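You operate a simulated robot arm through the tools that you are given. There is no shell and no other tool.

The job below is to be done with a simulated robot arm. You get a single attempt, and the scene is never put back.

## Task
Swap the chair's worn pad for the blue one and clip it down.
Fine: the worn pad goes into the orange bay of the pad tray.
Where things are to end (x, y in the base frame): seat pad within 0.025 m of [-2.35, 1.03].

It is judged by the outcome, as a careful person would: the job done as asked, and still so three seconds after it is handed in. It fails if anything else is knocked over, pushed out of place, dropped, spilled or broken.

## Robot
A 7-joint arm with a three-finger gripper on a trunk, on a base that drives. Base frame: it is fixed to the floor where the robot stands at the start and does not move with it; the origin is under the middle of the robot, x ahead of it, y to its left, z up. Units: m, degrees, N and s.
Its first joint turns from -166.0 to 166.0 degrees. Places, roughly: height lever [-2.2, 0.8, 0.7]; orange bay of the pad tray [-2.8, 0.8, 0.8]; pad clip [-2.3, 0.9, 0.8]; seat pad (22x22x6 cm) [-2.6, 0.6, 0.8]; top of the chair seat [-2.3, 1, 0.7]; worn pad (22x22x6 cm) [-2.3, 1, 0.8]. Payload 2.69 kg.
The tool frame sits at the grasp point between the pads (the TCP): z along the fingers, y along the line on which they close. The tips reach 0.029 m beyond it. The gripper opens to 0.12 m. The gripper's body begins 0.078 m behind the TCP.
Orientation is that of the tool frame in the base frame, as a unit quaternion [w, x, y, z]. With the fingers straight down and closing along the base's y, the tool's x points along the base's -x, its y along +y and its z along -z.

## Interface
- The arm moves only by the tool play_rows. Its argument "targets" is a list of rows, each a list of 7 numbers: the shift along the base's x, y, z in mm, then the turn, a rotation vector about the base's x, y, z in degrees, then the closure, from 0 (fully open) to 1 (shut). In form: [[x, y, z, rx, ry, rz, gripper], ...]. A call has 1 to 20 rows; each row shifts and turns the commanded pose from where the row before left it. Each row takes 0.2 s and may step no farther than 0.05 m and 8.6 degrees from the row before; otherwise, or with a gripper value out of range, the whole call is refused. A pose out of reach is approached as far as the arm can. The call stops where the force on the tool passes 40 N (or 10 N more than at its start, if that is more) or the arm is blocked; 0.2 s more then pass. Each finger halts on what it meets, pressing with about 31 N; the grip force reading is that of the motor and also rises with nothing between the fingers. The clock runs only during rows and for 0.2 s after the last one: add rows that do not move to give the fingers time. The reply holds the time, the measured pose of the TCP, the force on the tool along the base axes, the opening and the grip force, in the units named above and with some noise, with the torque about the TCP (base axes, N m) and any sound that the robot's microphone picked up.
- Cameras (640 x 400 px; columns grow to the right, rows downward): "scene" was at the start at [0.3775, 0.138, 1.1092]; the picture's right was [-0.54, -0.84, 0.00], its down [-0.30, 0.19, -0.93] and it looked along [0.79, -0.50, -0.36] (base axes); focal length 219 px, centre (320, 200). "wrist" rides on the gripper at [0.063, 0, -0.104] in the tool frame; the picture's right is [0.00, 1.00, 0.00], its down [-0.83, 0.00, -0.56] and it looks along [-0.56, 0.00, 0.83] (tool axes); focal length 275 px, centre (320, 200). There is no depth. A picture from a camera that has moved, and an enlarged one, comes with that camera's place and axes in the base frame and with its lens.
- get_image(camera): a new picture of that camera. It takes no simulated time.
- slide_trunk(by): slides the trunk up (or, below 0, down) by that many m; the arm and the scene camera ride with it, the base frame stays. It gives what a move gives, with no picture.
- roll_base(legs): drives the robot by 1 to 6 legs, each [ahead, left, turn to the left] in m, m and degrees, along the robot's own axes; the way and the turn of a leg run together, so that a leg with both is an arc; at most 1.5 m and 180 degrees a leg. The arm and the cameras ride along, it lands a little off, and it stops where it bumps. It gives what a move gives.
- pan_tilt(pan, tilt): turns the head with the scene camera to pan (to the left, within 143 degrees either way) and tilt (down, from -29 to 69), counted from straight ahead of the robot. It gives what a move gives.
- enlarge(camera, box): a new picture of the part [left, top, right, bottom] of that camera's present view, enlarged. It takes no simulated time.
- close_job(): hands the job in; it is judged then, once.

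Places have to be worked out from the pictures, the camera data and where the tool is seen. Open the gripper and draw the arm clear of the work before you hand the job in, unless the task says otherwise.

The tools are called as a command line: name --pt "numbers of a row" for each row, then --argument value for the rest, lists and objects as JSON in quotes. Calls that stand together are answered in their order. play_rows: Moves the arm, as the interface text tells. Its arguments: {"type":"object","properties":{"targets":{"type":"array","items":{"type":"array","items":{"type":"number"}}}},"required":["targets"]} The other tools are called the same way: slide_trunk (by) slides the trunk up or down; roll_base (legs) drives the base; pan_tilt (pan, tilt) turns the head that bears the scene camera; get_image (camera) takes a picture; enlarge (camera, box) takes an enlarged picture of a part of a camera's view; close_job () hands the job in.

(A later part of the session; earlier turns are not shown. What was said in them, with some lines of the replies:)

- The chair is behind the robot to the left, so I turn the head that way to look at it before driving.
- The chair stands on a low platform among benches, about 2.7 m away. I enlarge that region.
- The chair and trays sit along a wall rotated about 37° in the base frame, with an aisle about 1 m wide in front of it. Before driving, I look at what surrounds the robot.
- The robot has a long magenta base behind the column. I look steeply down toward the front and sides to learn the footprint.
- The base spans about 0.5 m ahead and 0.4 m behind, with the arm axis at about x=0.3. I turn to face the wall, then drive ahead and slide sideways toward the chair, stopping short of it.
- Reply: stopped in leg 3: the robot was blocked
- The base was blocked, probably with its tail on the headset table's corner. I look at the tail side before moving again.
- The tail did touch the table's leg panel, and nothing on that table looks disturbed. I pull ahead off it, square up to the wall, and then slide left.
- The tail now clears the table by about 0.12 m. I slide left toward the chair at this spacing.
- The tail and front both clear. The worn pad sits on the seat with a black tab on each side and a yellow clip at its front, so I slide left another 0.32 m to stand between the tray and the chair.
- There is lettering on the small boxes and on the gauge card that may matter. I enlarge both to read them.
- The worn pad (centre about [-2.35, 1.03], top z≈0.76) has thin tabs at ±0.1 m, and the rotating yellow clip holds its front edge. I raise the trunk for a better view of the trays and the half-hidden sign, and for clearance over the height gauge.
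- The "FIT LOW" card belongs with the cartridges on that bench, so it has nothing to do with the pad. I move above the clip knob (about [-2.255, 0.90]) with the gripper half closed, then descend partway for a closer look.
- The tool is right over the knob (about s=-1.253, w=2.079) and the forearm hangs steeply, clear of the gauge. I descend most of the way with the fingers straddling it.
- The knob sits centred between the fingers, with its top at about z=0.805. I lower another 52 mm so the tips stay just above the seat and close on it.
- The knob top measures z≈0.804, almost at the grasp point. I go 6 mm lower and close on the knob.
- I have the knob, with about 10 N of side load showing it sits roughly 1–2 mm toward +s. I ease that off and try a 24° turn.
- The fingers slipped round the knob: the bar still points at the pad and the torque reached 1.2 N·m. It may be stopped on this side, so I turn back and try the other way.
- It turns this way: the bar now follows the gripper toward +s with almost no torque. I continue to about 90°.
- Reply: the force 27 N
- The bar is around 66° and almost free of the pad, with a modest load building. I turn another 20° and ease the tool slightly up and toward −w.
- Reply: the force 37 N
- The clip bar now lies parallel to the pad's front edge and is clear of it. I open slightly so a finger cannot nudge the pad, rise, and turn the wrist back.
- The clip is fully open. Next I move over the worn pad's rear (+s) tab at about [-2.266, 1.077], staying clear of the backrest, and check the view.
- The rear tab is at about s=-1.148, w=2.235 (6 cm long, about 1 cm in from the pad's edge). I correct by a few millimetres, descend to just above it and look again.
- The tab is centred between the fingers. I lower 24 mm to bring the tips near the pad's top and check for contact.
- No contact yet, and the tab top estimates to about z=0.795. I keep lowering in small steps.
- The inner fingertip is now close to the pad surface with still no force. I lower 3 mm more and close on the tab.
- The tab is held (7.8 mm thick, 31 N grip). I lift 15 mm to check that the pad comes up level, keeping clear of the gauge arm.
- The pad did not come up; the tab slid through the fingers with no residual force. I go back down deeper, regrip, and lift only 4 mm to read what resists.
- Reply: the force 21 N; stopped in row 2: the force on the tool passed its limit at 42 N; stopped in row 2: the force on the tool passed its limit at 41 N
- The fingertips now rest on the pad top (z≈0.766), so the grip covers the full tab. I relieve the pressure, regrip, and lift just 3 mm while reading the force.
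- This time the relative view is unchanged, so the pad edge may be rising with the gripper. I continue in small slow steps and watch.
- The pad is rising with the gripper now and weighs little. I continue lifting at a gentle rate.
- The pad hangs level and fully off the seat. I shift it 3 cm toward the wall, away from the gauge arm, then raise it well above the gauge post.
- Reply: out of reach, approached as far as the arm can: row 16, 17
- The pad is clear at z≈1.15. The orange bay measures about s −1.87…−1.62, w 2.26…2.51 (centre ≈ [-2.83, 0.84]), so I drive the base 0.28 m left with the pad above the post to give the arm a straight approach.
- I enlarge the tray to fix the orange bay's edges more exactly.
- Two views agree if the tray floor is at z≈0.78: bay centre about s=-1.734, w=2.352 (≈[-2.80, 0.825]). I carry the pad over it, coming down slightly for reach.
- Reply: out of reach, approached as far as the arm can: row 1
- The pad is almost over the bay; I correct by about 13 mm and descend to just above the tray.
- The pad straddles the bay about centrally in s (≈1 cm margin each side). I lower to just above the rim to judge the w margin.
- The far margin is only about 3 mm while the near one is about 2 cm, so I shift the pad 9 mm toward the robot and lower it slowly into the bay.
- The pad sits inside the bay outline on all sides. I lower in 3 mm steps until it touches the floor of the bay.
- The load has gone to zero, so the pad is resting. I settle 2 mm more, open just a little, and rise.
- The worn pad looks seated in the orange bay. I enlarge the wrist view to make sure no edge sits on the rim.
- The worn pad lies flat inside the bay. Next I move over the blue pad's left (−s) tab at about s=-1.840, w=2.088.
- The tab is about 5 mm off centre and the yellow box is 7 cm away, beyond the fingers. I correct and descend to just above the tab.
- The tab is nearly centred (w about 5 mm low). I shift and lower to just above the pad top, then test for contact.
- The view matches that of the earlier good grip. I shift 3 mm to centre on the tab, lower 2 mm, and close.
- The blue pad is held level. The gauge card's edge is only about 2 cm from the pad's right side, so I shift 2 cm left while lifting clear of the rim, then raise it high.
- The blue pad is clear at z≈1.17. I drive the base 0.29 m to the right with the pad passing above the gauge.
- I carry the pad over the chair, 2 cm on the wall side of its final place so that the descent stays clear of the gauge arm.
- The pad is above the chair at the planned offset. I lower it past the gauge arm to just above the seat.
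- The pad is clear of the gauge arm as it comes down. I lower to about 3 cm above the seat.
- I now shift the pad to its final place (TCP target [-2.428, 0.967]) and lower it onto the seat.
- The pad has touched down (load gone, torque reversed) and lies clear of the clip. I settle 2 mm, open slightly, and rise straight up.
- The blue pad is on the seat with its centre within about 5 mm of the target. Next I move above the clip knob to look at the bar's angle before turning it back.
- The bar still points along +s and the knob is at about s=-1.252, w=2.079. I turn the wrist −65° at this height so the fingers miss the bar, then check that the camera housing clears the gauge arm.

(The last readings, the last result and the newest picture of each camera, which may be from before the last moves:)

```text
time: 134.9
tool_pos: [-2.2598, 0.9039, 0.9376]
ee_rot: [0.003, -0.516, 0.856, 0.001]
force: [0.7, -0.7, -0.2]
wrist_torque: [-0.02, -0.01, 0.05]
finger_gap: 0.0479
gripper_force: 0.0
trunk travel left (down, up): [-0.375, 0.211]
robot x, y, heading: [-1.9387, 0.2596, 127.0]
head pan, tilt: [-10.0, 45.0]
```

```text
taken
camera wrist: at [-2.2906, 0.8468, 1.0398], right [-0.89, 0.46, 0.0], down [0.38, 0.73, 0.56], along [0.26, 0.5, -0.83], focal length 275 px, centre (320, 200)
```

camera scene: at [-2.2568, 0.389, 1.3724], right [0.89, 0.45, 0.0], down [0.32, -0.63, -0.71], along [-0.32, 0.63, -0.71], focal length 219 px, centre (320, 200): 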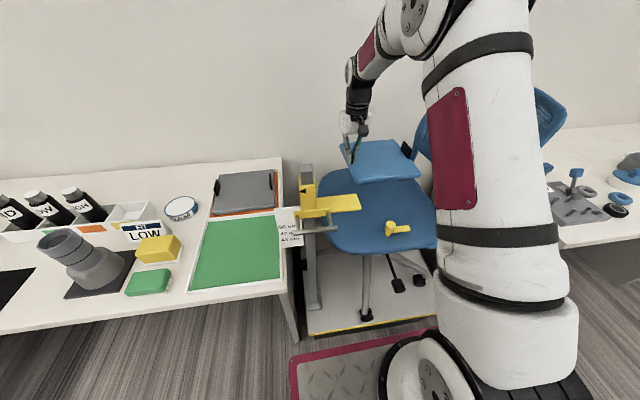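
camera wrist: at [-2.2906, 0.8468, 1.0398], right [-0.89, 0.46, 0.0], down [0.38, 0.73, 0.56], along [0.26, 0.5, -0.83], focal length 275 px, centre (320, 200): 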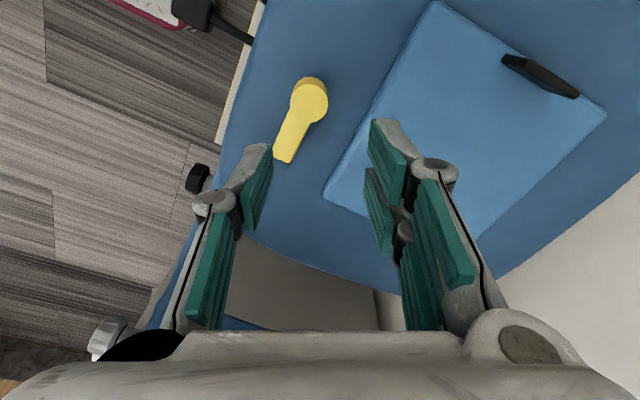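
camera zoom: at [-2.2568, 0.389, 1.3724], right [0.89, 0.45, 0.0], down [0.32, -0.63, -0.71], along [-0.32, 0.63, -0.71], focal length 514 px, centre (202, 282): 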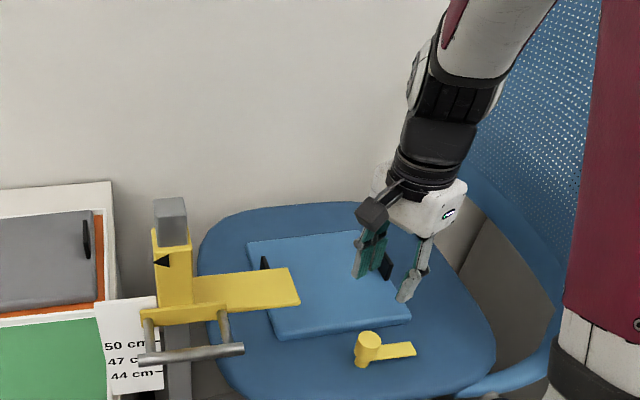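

After the turn the knob appears about 6–8 mm off the grasp axis. I correct toward it, descend partway and re-measure.

play_rows --pt "4.5 -5.5 -30 0 0 0 0.6" --pt "0 0 -30 0 0 0 0.6" --pt "0 0 -25 0 0 0 0.6" --pt "0 0 0 0 0 0 0.6"

get_image --camera "wrist"

enlarge --camera "scene" --box '[310, 120, 430, 240]'

```text
time: 135.9
tool_pos: [-2.2565, 0.8971, 0.8522]
ee_rot: [0.003, -0.517, 0.856, 0.002]
force: [0.2, -0.1, 0.1]
wrist_torque: [0.03, -0.03, 0.03]
finger_gap: 0.0481
gripper_force: 0.2
trunk travel left (down, up): [-0.375, 0.211]
robot x, y, heading: [-1.9383, 0.2581, 127.1]
head pan, tilt: [-10.0, 45.0]
```

```text
taken
camera wrist: at [-2.2868, 0.8399, 0.9546], right [-0.89, 0.46, 0.0], down [0.38, 0.73, 0.56], along [0.26, 0.5, -0.83], focal length 275 px, centre (320, 200)
```

wrist: 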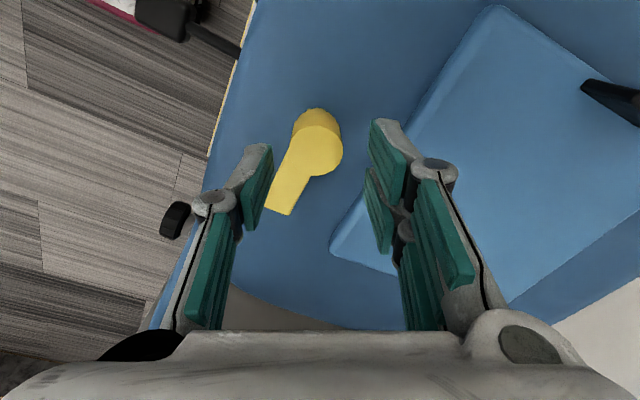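

```text
3.33 times, centred on (370, 180) of scene
camera zoom: at [-2.2568, 0.3889, 1.3724], right [0.89, 0.45, 0.0], down [0.32, -0.63, -0.71], along [-0.32, 0.63, -0.71], focal length 729 px, centre (153, 267)
```

zoom: 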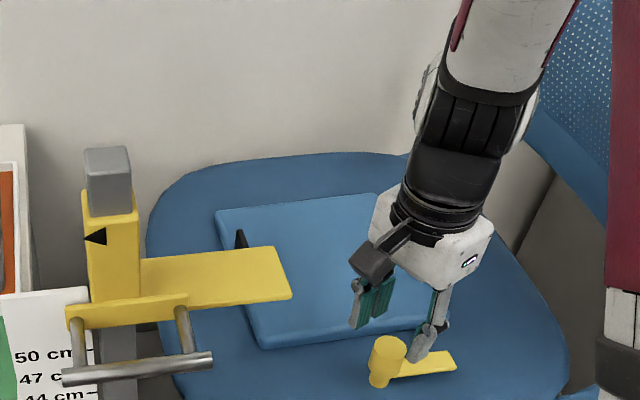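

The alignment is good to about 3 mm and the camera housing is about 6 cm from the gauge tip. I correct and lower onto the knob.

play_rows --pt "1.4 2.6 -20 0 0 0 0.6" --pt "0 0 -20 0 0 0 0.6" --pt "0 0 -17 0 0 0 0.6" --pt "0 0 0 0 0 0 0.6"

get_image --camera "wrist"

enlarge --camera "scene" --box '[310, 120, 430, 240]'

```text
time: 136.9
tool_pos: [-2.2538, 0.9016, 0.7941]
ee_rot: [0.004, -0.517, 0.856, 0.002]
force: [0.6, 0.1, 0.2]
wrist_torque: [0.0, 0.01, 0.03]
finger_gap: 0.0482
gripper_force: 0.0
trunk travel left (down, up): [-0.375, 0.211]
robot x, y, heading: [-1.9364, 0.2575, 127.1]
head pan, tilt: [-10.0, 45.0]
```

```text
taken
camera wrist: at [-2.2839, 0.8439, 0.8975], right [-0.89, 0.46, 0.0], down [0.38, 0.73, 0.56], along [0.26, 0.5, -0.83], focal length 275 px, centre (320, 200)
```

wrist: 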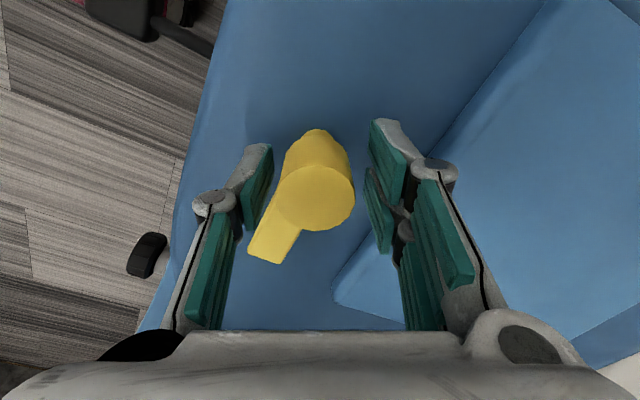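

```text
3.33 times, centred on (370, 180) of scene
camera zoom: at [-2.2568, 0.3889, 1.3724], right [0.89, 0.45, 0.0], down [0.32, -0.63, -0.71], along [-0.32, 0.63, -0.71], focal length 729 px, centre (153, 267)
```

zoom: 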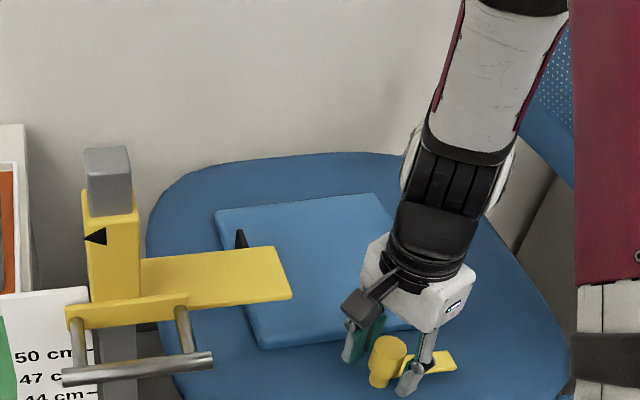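

The knob is aligned, but the bar lies close to the left finger. I turn another −12° for room and then close.

play_rows --pt "0 0 0 0 0 -6 0.6" --pt "0 0 0 0 0 -6 0.6" --pt "0 0 0 0 0 0 0.6"

play_rows --pt "0 0 0 0 0 0 0.8" --pt "0 0 0 0 0 0 0.95" --pt "0 0 0 0 0 0 0.95" --pt "0 0 0 0 0 0 0.95"

get_image --camera "wrist"

```text
time: 137.7
tool_pos: [-2.2538, 0.9013, 0.7954]
ee_rot: [0.004, -0.425, 0.905, 0.002]
force: [0.6, -0.3, -0.3]
wrist_torque: [0.01, 0.01, 0.0]
finger_gap: 0.0477
gripper_force: 0.1
trunk travel left (down, up): [-0.375, 0.211]
robot x, y, heading: [-1.9339, 0.2538, 127.2]
head pan, tilt: [-10.0, 45.0]
```

```text
time: 138.7
tool_pos: [-2.2518, 0.9008, 0.7954]
ee_rot: [0.004, -0.425, 0.905, -0.001]
force: [19.8, -16.9, 1.6]
wrist_torque: [-0.52, -0.27, 0.05]
finger_gap: 0.0307
gripper_force: 44.5
trunk travel left (down, up): [-0.375, 0.211]
robot x, y, heading: [-1.9381, 0.2577, 126.8]
head pan, tilt: [-10.0, 45.0]
```

```text
taken
camera wrist: at [-2.2938, 0.8504, 0.8978], right [-0.77, 0.64, 0.0], down [0.53, 0.64, 0.56], along [0.36, 0.43, -0.83], focal length 275 px, centre (320, 200)
```

wrist: 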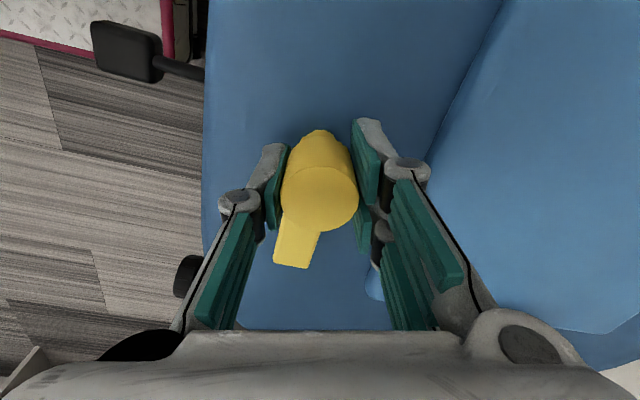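

I have a firm grip on the knob with about 2 mm of lateral misfit. I relieve that and turn the clip back toward the pad in stages.

play_rows --pt "1.5 -1.3 0 0 0 0 0.95" --pt "0 0 0 0 0 8 0.95" --pt "0 0 0 0 0 8 0.95" --pt "0 0 0 0 0 8 0.95" --pt "0 0 0 0 0 8 0.95"

get_image --camera "wrist"

```text
time: 139.9
tool_pos: [-2.2524, 0.9007, 0.7939]
ee_rot: [0.003, -0.659, 0.752, 0.004]
force: [8.8, -9.1, 3.4]
wrist_torque: [-0.61, -0.06, 0.02]
finger_gap: 0.0305
gripper_force: 45.1
trunk travel left (down, up): [-0.375, 0.211]
robot x, y, heading: [-1.9349, 0.2566, 126.8]
head pan, tilt: [-10.0, 45.0]
```

```text
taken
camera wrist: at [-2.2618, 0.8361, 0.8977], right [-0.99, 0.13, 0.0], down [0.11, 0.82, 0.56], along [0.07, 0.56, -0.83], focal length 275 px, centre (320, 200)
```

wrist: 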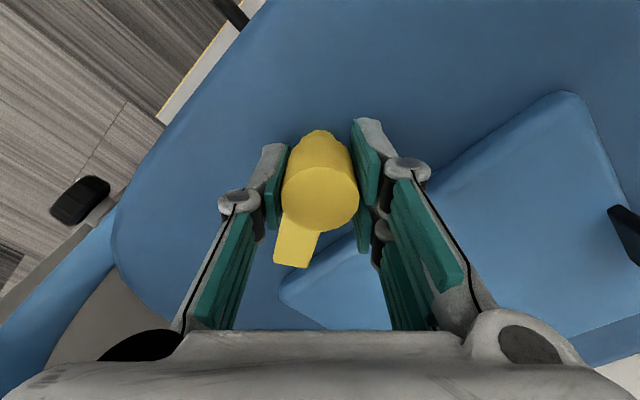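

The bar follows the gripper with little torque and now nears the pad's front edge. I keep turning over it.

play_rows --pt "0 0 0 0 0 8 0.95" --pt "0 0 0 0 0 8 0.95" --pt "0 0 0 0 0 8 0.95" --pt "0 0 0 0 0 8 0.95"

get_image --camera "wrist"

enlarge --camera "scene" --box '[310, 120, 430, 240]'

```text
time: 140.9
tool_pos: [-2.2548, 0.9008, 0.7947]
ee_rot: [-0.003, 0.841, -0.541, -0.004]
force: [0.0, -5.7, -11.2]
wrist_torque: [0.42, 0.37, -0.01]
finger_gap: 0.0305
gripper_force: 45.1
trunk travel left (down, up): [-0.375, 0.211]
robot x, y, heading: [-1.9371, 0.2555, 127.3]
head pan, tilt: [-10.0, 45.0]
```

```text
taken
camera wrist: at [-2.2278, 0.8413, 0.8979], right [-0.91, -0.42, 0.0], down [-0.35, 0.75, 0.56], along [-0.24, 0.51, -0.83], focal length 275 px, centre (320, 200)
```

wrist: 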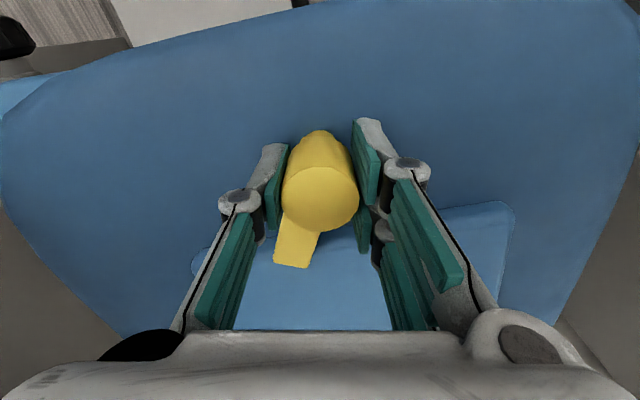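

```text
3.33 times, centred on (370, 180) of scene
camera zoom: at [-2.257, 0.3891, 1.3723], right [0.89, 0.45, 0.0], down [0.32, -0.63, -0.71], along [-0.32, 0.63, -0.71], focal length 729 px, centre (153, 267)
```

zoom: 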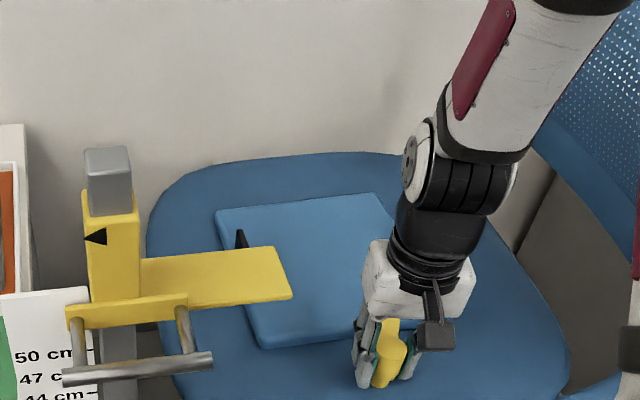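

About 24° remains to the stop. I turn the rest and watch for the torque to rise.

play_rows --pt "0 0 0 0 0 8 0.95" --pt "0 0 0 0 0 8 0.95"

play_rows --pt "0 0 0 0 0 5 0.95" --pt "0 0 0 0 0 5 0.95"

get_image --camera "wrist"

```text
time: 141.5
tool_pos: [-2.2526, 0.901, 0.7946]
ee_rot: [0.0, 0.908, -0.418, -0.003]
force: [-6.4, -6.7, -8.5]
wrist_torque: [-0.03, 0.32, -0.01]
finger_gap: 0.0304
gripper_force: 45.0
trunk travel left (down, up): [-0.375, 0.211]
robot x, y, heading: [-1.9318, 0.2563, 126.9]
head pan, tilt: [-10.0, 45.0]
```

```text
time: 142.1
tool_pos: [-2.2543, 0.8995, 0.7957]
ee_rot: [-0.001, 0.941, -0.338, -0.004]
force: [-15.2, -10.9, 0.0]
wrist_torque: [-0.35, 0.09, -0.26]
finger_gap: 0.0305
gripper_force: 44.7
trunk travel left (down, up): [-0.375, 0.211]
robot x, y, heading: [-1.9358, 0.2607, 127.0]
head pan, tilt: [-10.0, 45.0]
```

```text
taken
camera wrist: at [-2.2056, 0.8585, 0.8984], right [-0.63, -0.77, 0.0], down [-0.64, 0.52, 0.56], along [-0.44, 0.36, -0.83], focal length 275 px, centre (320, 200)
```

wrist: 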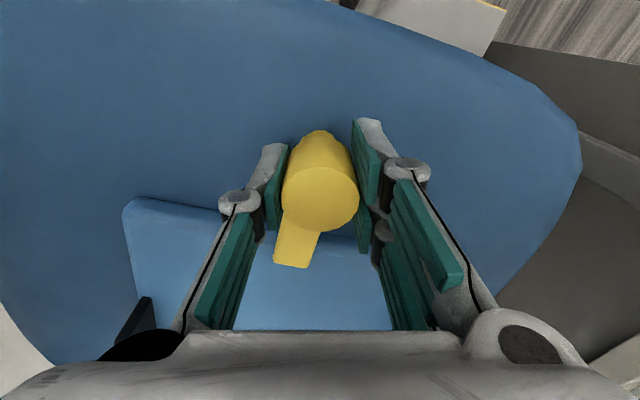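

The torque has begun to rise (−0.26 N·m), so the stop is close. I turn a few more degrees and check the torque again.

play_rows --pt "0 0 0 0 0 4 0.95"

play_rows --pt "0 0 0 0 0 3 0.95"

get_image --camera "wrist"

```text
time: 142.5
tool_pos: [-2.2536, 0.8994, 0.7968]
ee_rot: [0.0, 0.952, -0.307, -0.003]
force: [-15.2, -13.5, 2.4]
wrist_torque: [0.03, 0.43, -0.76]
finger_gap: 0.0306
gripper_force: 45.3
trunk travel left (down, up): [-0.375, 0.211]
robot x, y, heading: [-1.9369, 0.2587, 127.0]
head pan, tilt: [-10.0, 45.0]
```

```text
time: 142.9
tool_pos: [-2.2527, 0.8991, 0.7954]
ee_rot: [-0.001, 0.959, -0.282, -0.004]
force: [-15.6, -16.7, 9.7]
wrist_torque: [-0.08, 0.34, -1.38]
finger_gap: 0.0308
gripper_force: 45.2
trunk travel left (down, up): [-0.375, 0.211]
robot x, y, heading: [-1.9325, 0.2585, 127.0]
head pan, tilt: [-10.0, 45.0]
```

```text
taken
camera wrist: at [-2.1999, 0.8641, 0.8985], right [-0.54, -0.84, 0.0], down [-0.7, 0.44, 0.56], along [-0.47, 0.3, -0.83], focal length 275 px, centre (320, 200)
```

wrist: 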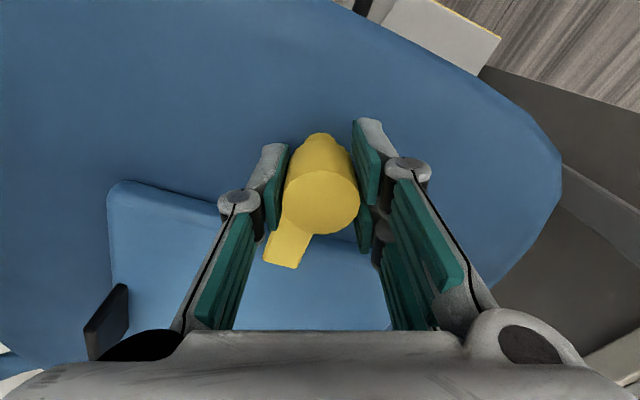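

The torque reached 1.4 N·m and the fingers began to slip, so the bar is against its closed stop. I open without turning back and rise straight up.

play_rows --pt "0 0 0 0 0 0 0.6" --pt "0 0 0 0 0 0 0.6" --pt "0 0 0 0 0 0 0.6"

play_rows --pt "0 0 15 0 0 0 0.6" --pt "0 0 30 0 0 0 0.6" --pt "0 0 40 0 0 0 0.6" --pt "0 0 40 0 0 0 0.6" --pt "0 0 40 0 0 -8 0.6" --pt "0 0 0 0 0 -8 0.6" --pt "0 0 0 0 0 -4 0.6" --pt "0 0 0 0 0 0 0.6"

get_image --camera "wrist"

enlarge --camera "scene" --box '[290, 100, 450, 250]'

```text
time: 143.7
tool_pos: [-2.2517, 0.9003, 0.795]
ee_rot: [-0.001, 0.96, -0.282, -0.004]
force: [0.0, 0.3, -0.2]
wrist_torque: [-0.04, -0.01, -0.04]
finger_gap: 0.0477
gripper_force: 0.1
trunk travel left (down, up): [-0.375, 0.211]
robot x, y, heading: [-1.933, 0.2553, 127.1]
head pan, tilt: [-10.0, 45.0]
```

```text
time: 145.5
tool_pos: [-2.2543, 0.8998, 0.961]
ee_rot: [-0.001, 0.896, -0.445, -0.003]
force: [-0.8, 0.2, 0.7]
wrist_torque: [0.0, -0.02, -0.01]
finger_gap: 0.048
gripper_force: 0.0
trunk travel left (down, up): [-0.375, 0.211]
robot x, y, heading: [-1.9348, 0.2554, 127.0]
head pan, tilt: [-10.0, 45.0]
```

```text
taken
camera wrist: at [-2.2158, 0.8473, 1.0633], right [-0.79, -0.61, 0.0], down [-0.5, 0.66, 0.56], along [-0.34, 0.45, -0.83], focal length 275 px, centre (320, 200)
```

wrist: 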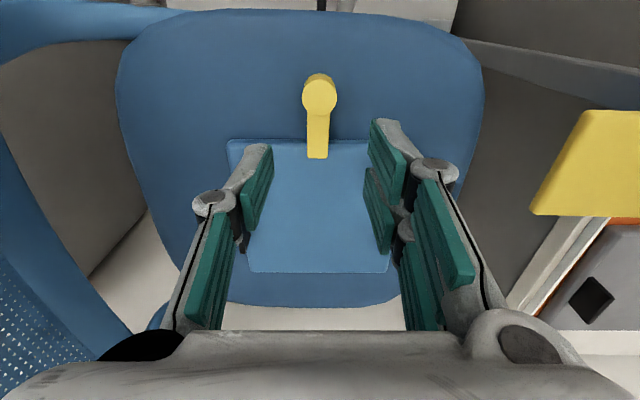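

```text
2.67 times, centred on (370, 175) of scene
camera zoom: at [-2.2568, 0.389, 1.3724], right [0.89, 0.45, 0.0], down [0.32, -0.63, -0.71], along [-0.32, 0.63, -0.71], focal length 583 px, centre (187, 267)
```

zoom: 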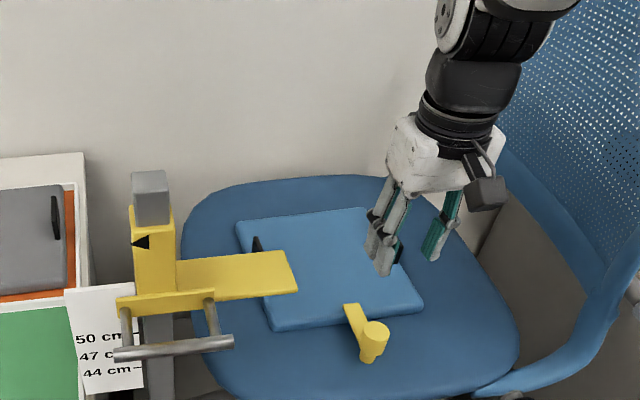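

The clip bar lies over the blue pad's front edge, as it did over the worn one. I raise the arm and draw it back clear of the chair with the gripper open.

play_rows --pt "0 0 40 0 0 0 0.5" --pt "0 0 45 0 0 0 0.4" --pt "0 0 45 0 0 0 0.2" --pt "0 0 45 0 0 0 0.0" --pt "0 0 45 0 0 0 0.0" --pt "0 0 45 0 0 0 0.0" --pt "18 -25 30 0 0 0 0.0" --pt "22 -30 20 0 0 0 0.0" --pt "22 -30 0 0 0 0 0.0" --pt "22 -30 0 0 0 0 0.0" --pt "0 0 0 0 0 0 0.0"

get_image --camera "wrist"

get_image --camera "scene"

enlarge --camera "scene" --box '[160, 130, 460, 300]'

```text
time: 147.9
tool_pos: [-2.1715, 0.7846, 1.2765]
ee_rot: [-0.001, 0.896, -0.444, -0.003]
force: [0.0, 0.6, 0.2]
wrist_torque: [-0.02, -0.03, 0.04]
finger_gap: 0.12
gripper_force: 0.1
trunk travel left (down, up): [-0.375, 0.211]
robot x, y, heading: [-1.9333, 0.259, 127.1]
head pan, tilt: [-10.0, 45.0]
```

```text
taken
camera wrist: at [-2.1335, 0.7331, 1.3787], right [-0.79, -0.61, 0.0], down [-0.5, 0.66, 0.56], along [-0.34, 0.44, -0.83], focal length 275 px, centre (320, 200)
```

wrist: 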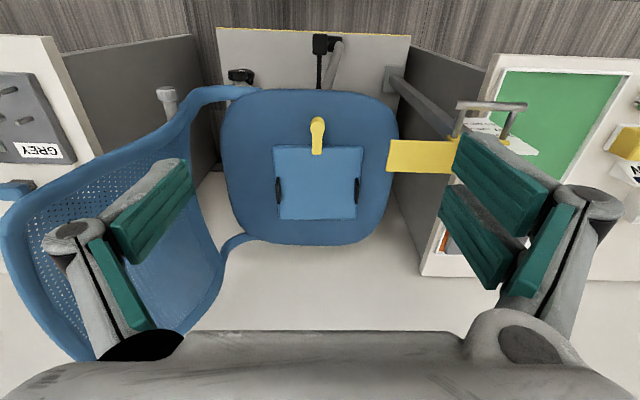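

```text
taken
camera scene: at [-2.2568, 0.389, 1.3724], right [0.89, 0.45, 0.0], down [0.32, -0.63, -0.71], along [-0.32, 0.63, -0.71], focal length 219 px, centre (320, 200)
```

scene: 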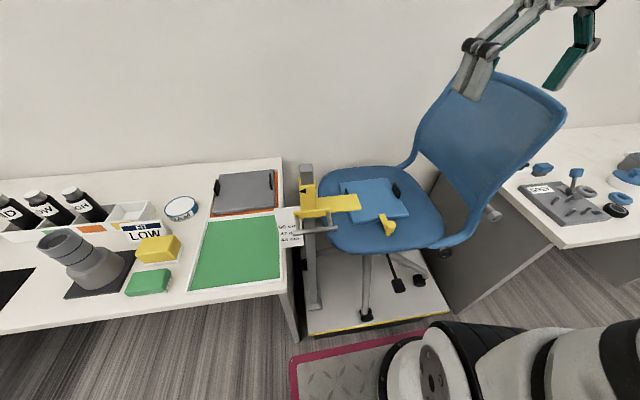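

```text
2.13 times, centred on (310, 215) of scene
camera zoom: at [-2.2568, 0.389, 1.3724], right [0.89, 0.45, 0.0], down [0.32, -0.63, -0.71], along [-0.32, 0.63, -0.71], focal length 466 px, centre (341, 168)
```

zoom: 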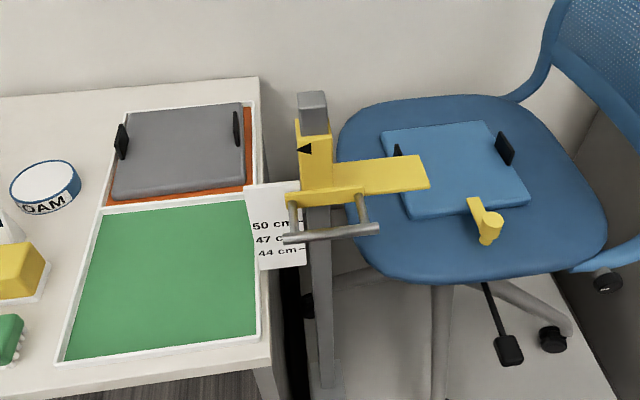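

The last views show the blue pad centred within about 4 mm of the target and the clip over its edge. The worn pad lies flat in the orange bay, nothing else appears to have moved, and the arm is clear with the gripper open, so I hand the job in.

close_job

```text
The job is handed in.
```

The pad swap is finished and handed in. The blue pad is on the chair and clipped down, and the worn pad lies flat in the orange bay.

- **Blue pad:** by the wrist camera, its centre is about 4 mm from [-2.35, 1.03], well inside the 0.025 m limit.
- **Clip:** the bar is turned back over the pad's front edge. I turned it until it met its stop, where it was before I opened it.
- **Bump on the way:** while driving over, the base's tail touched the leg of the table with the headset and cables. It stopped there, and I saw nothing on that table disturbed.
- **Clip first tried the wrong way:** the knob only opens one way, and on my first try the gripper slipped around it. I saw no damage to the clip.

The other items on the bench, the height gauge and the chair look unmoved in the last views. The arm is drawn back clear of the chair with the gripper open.
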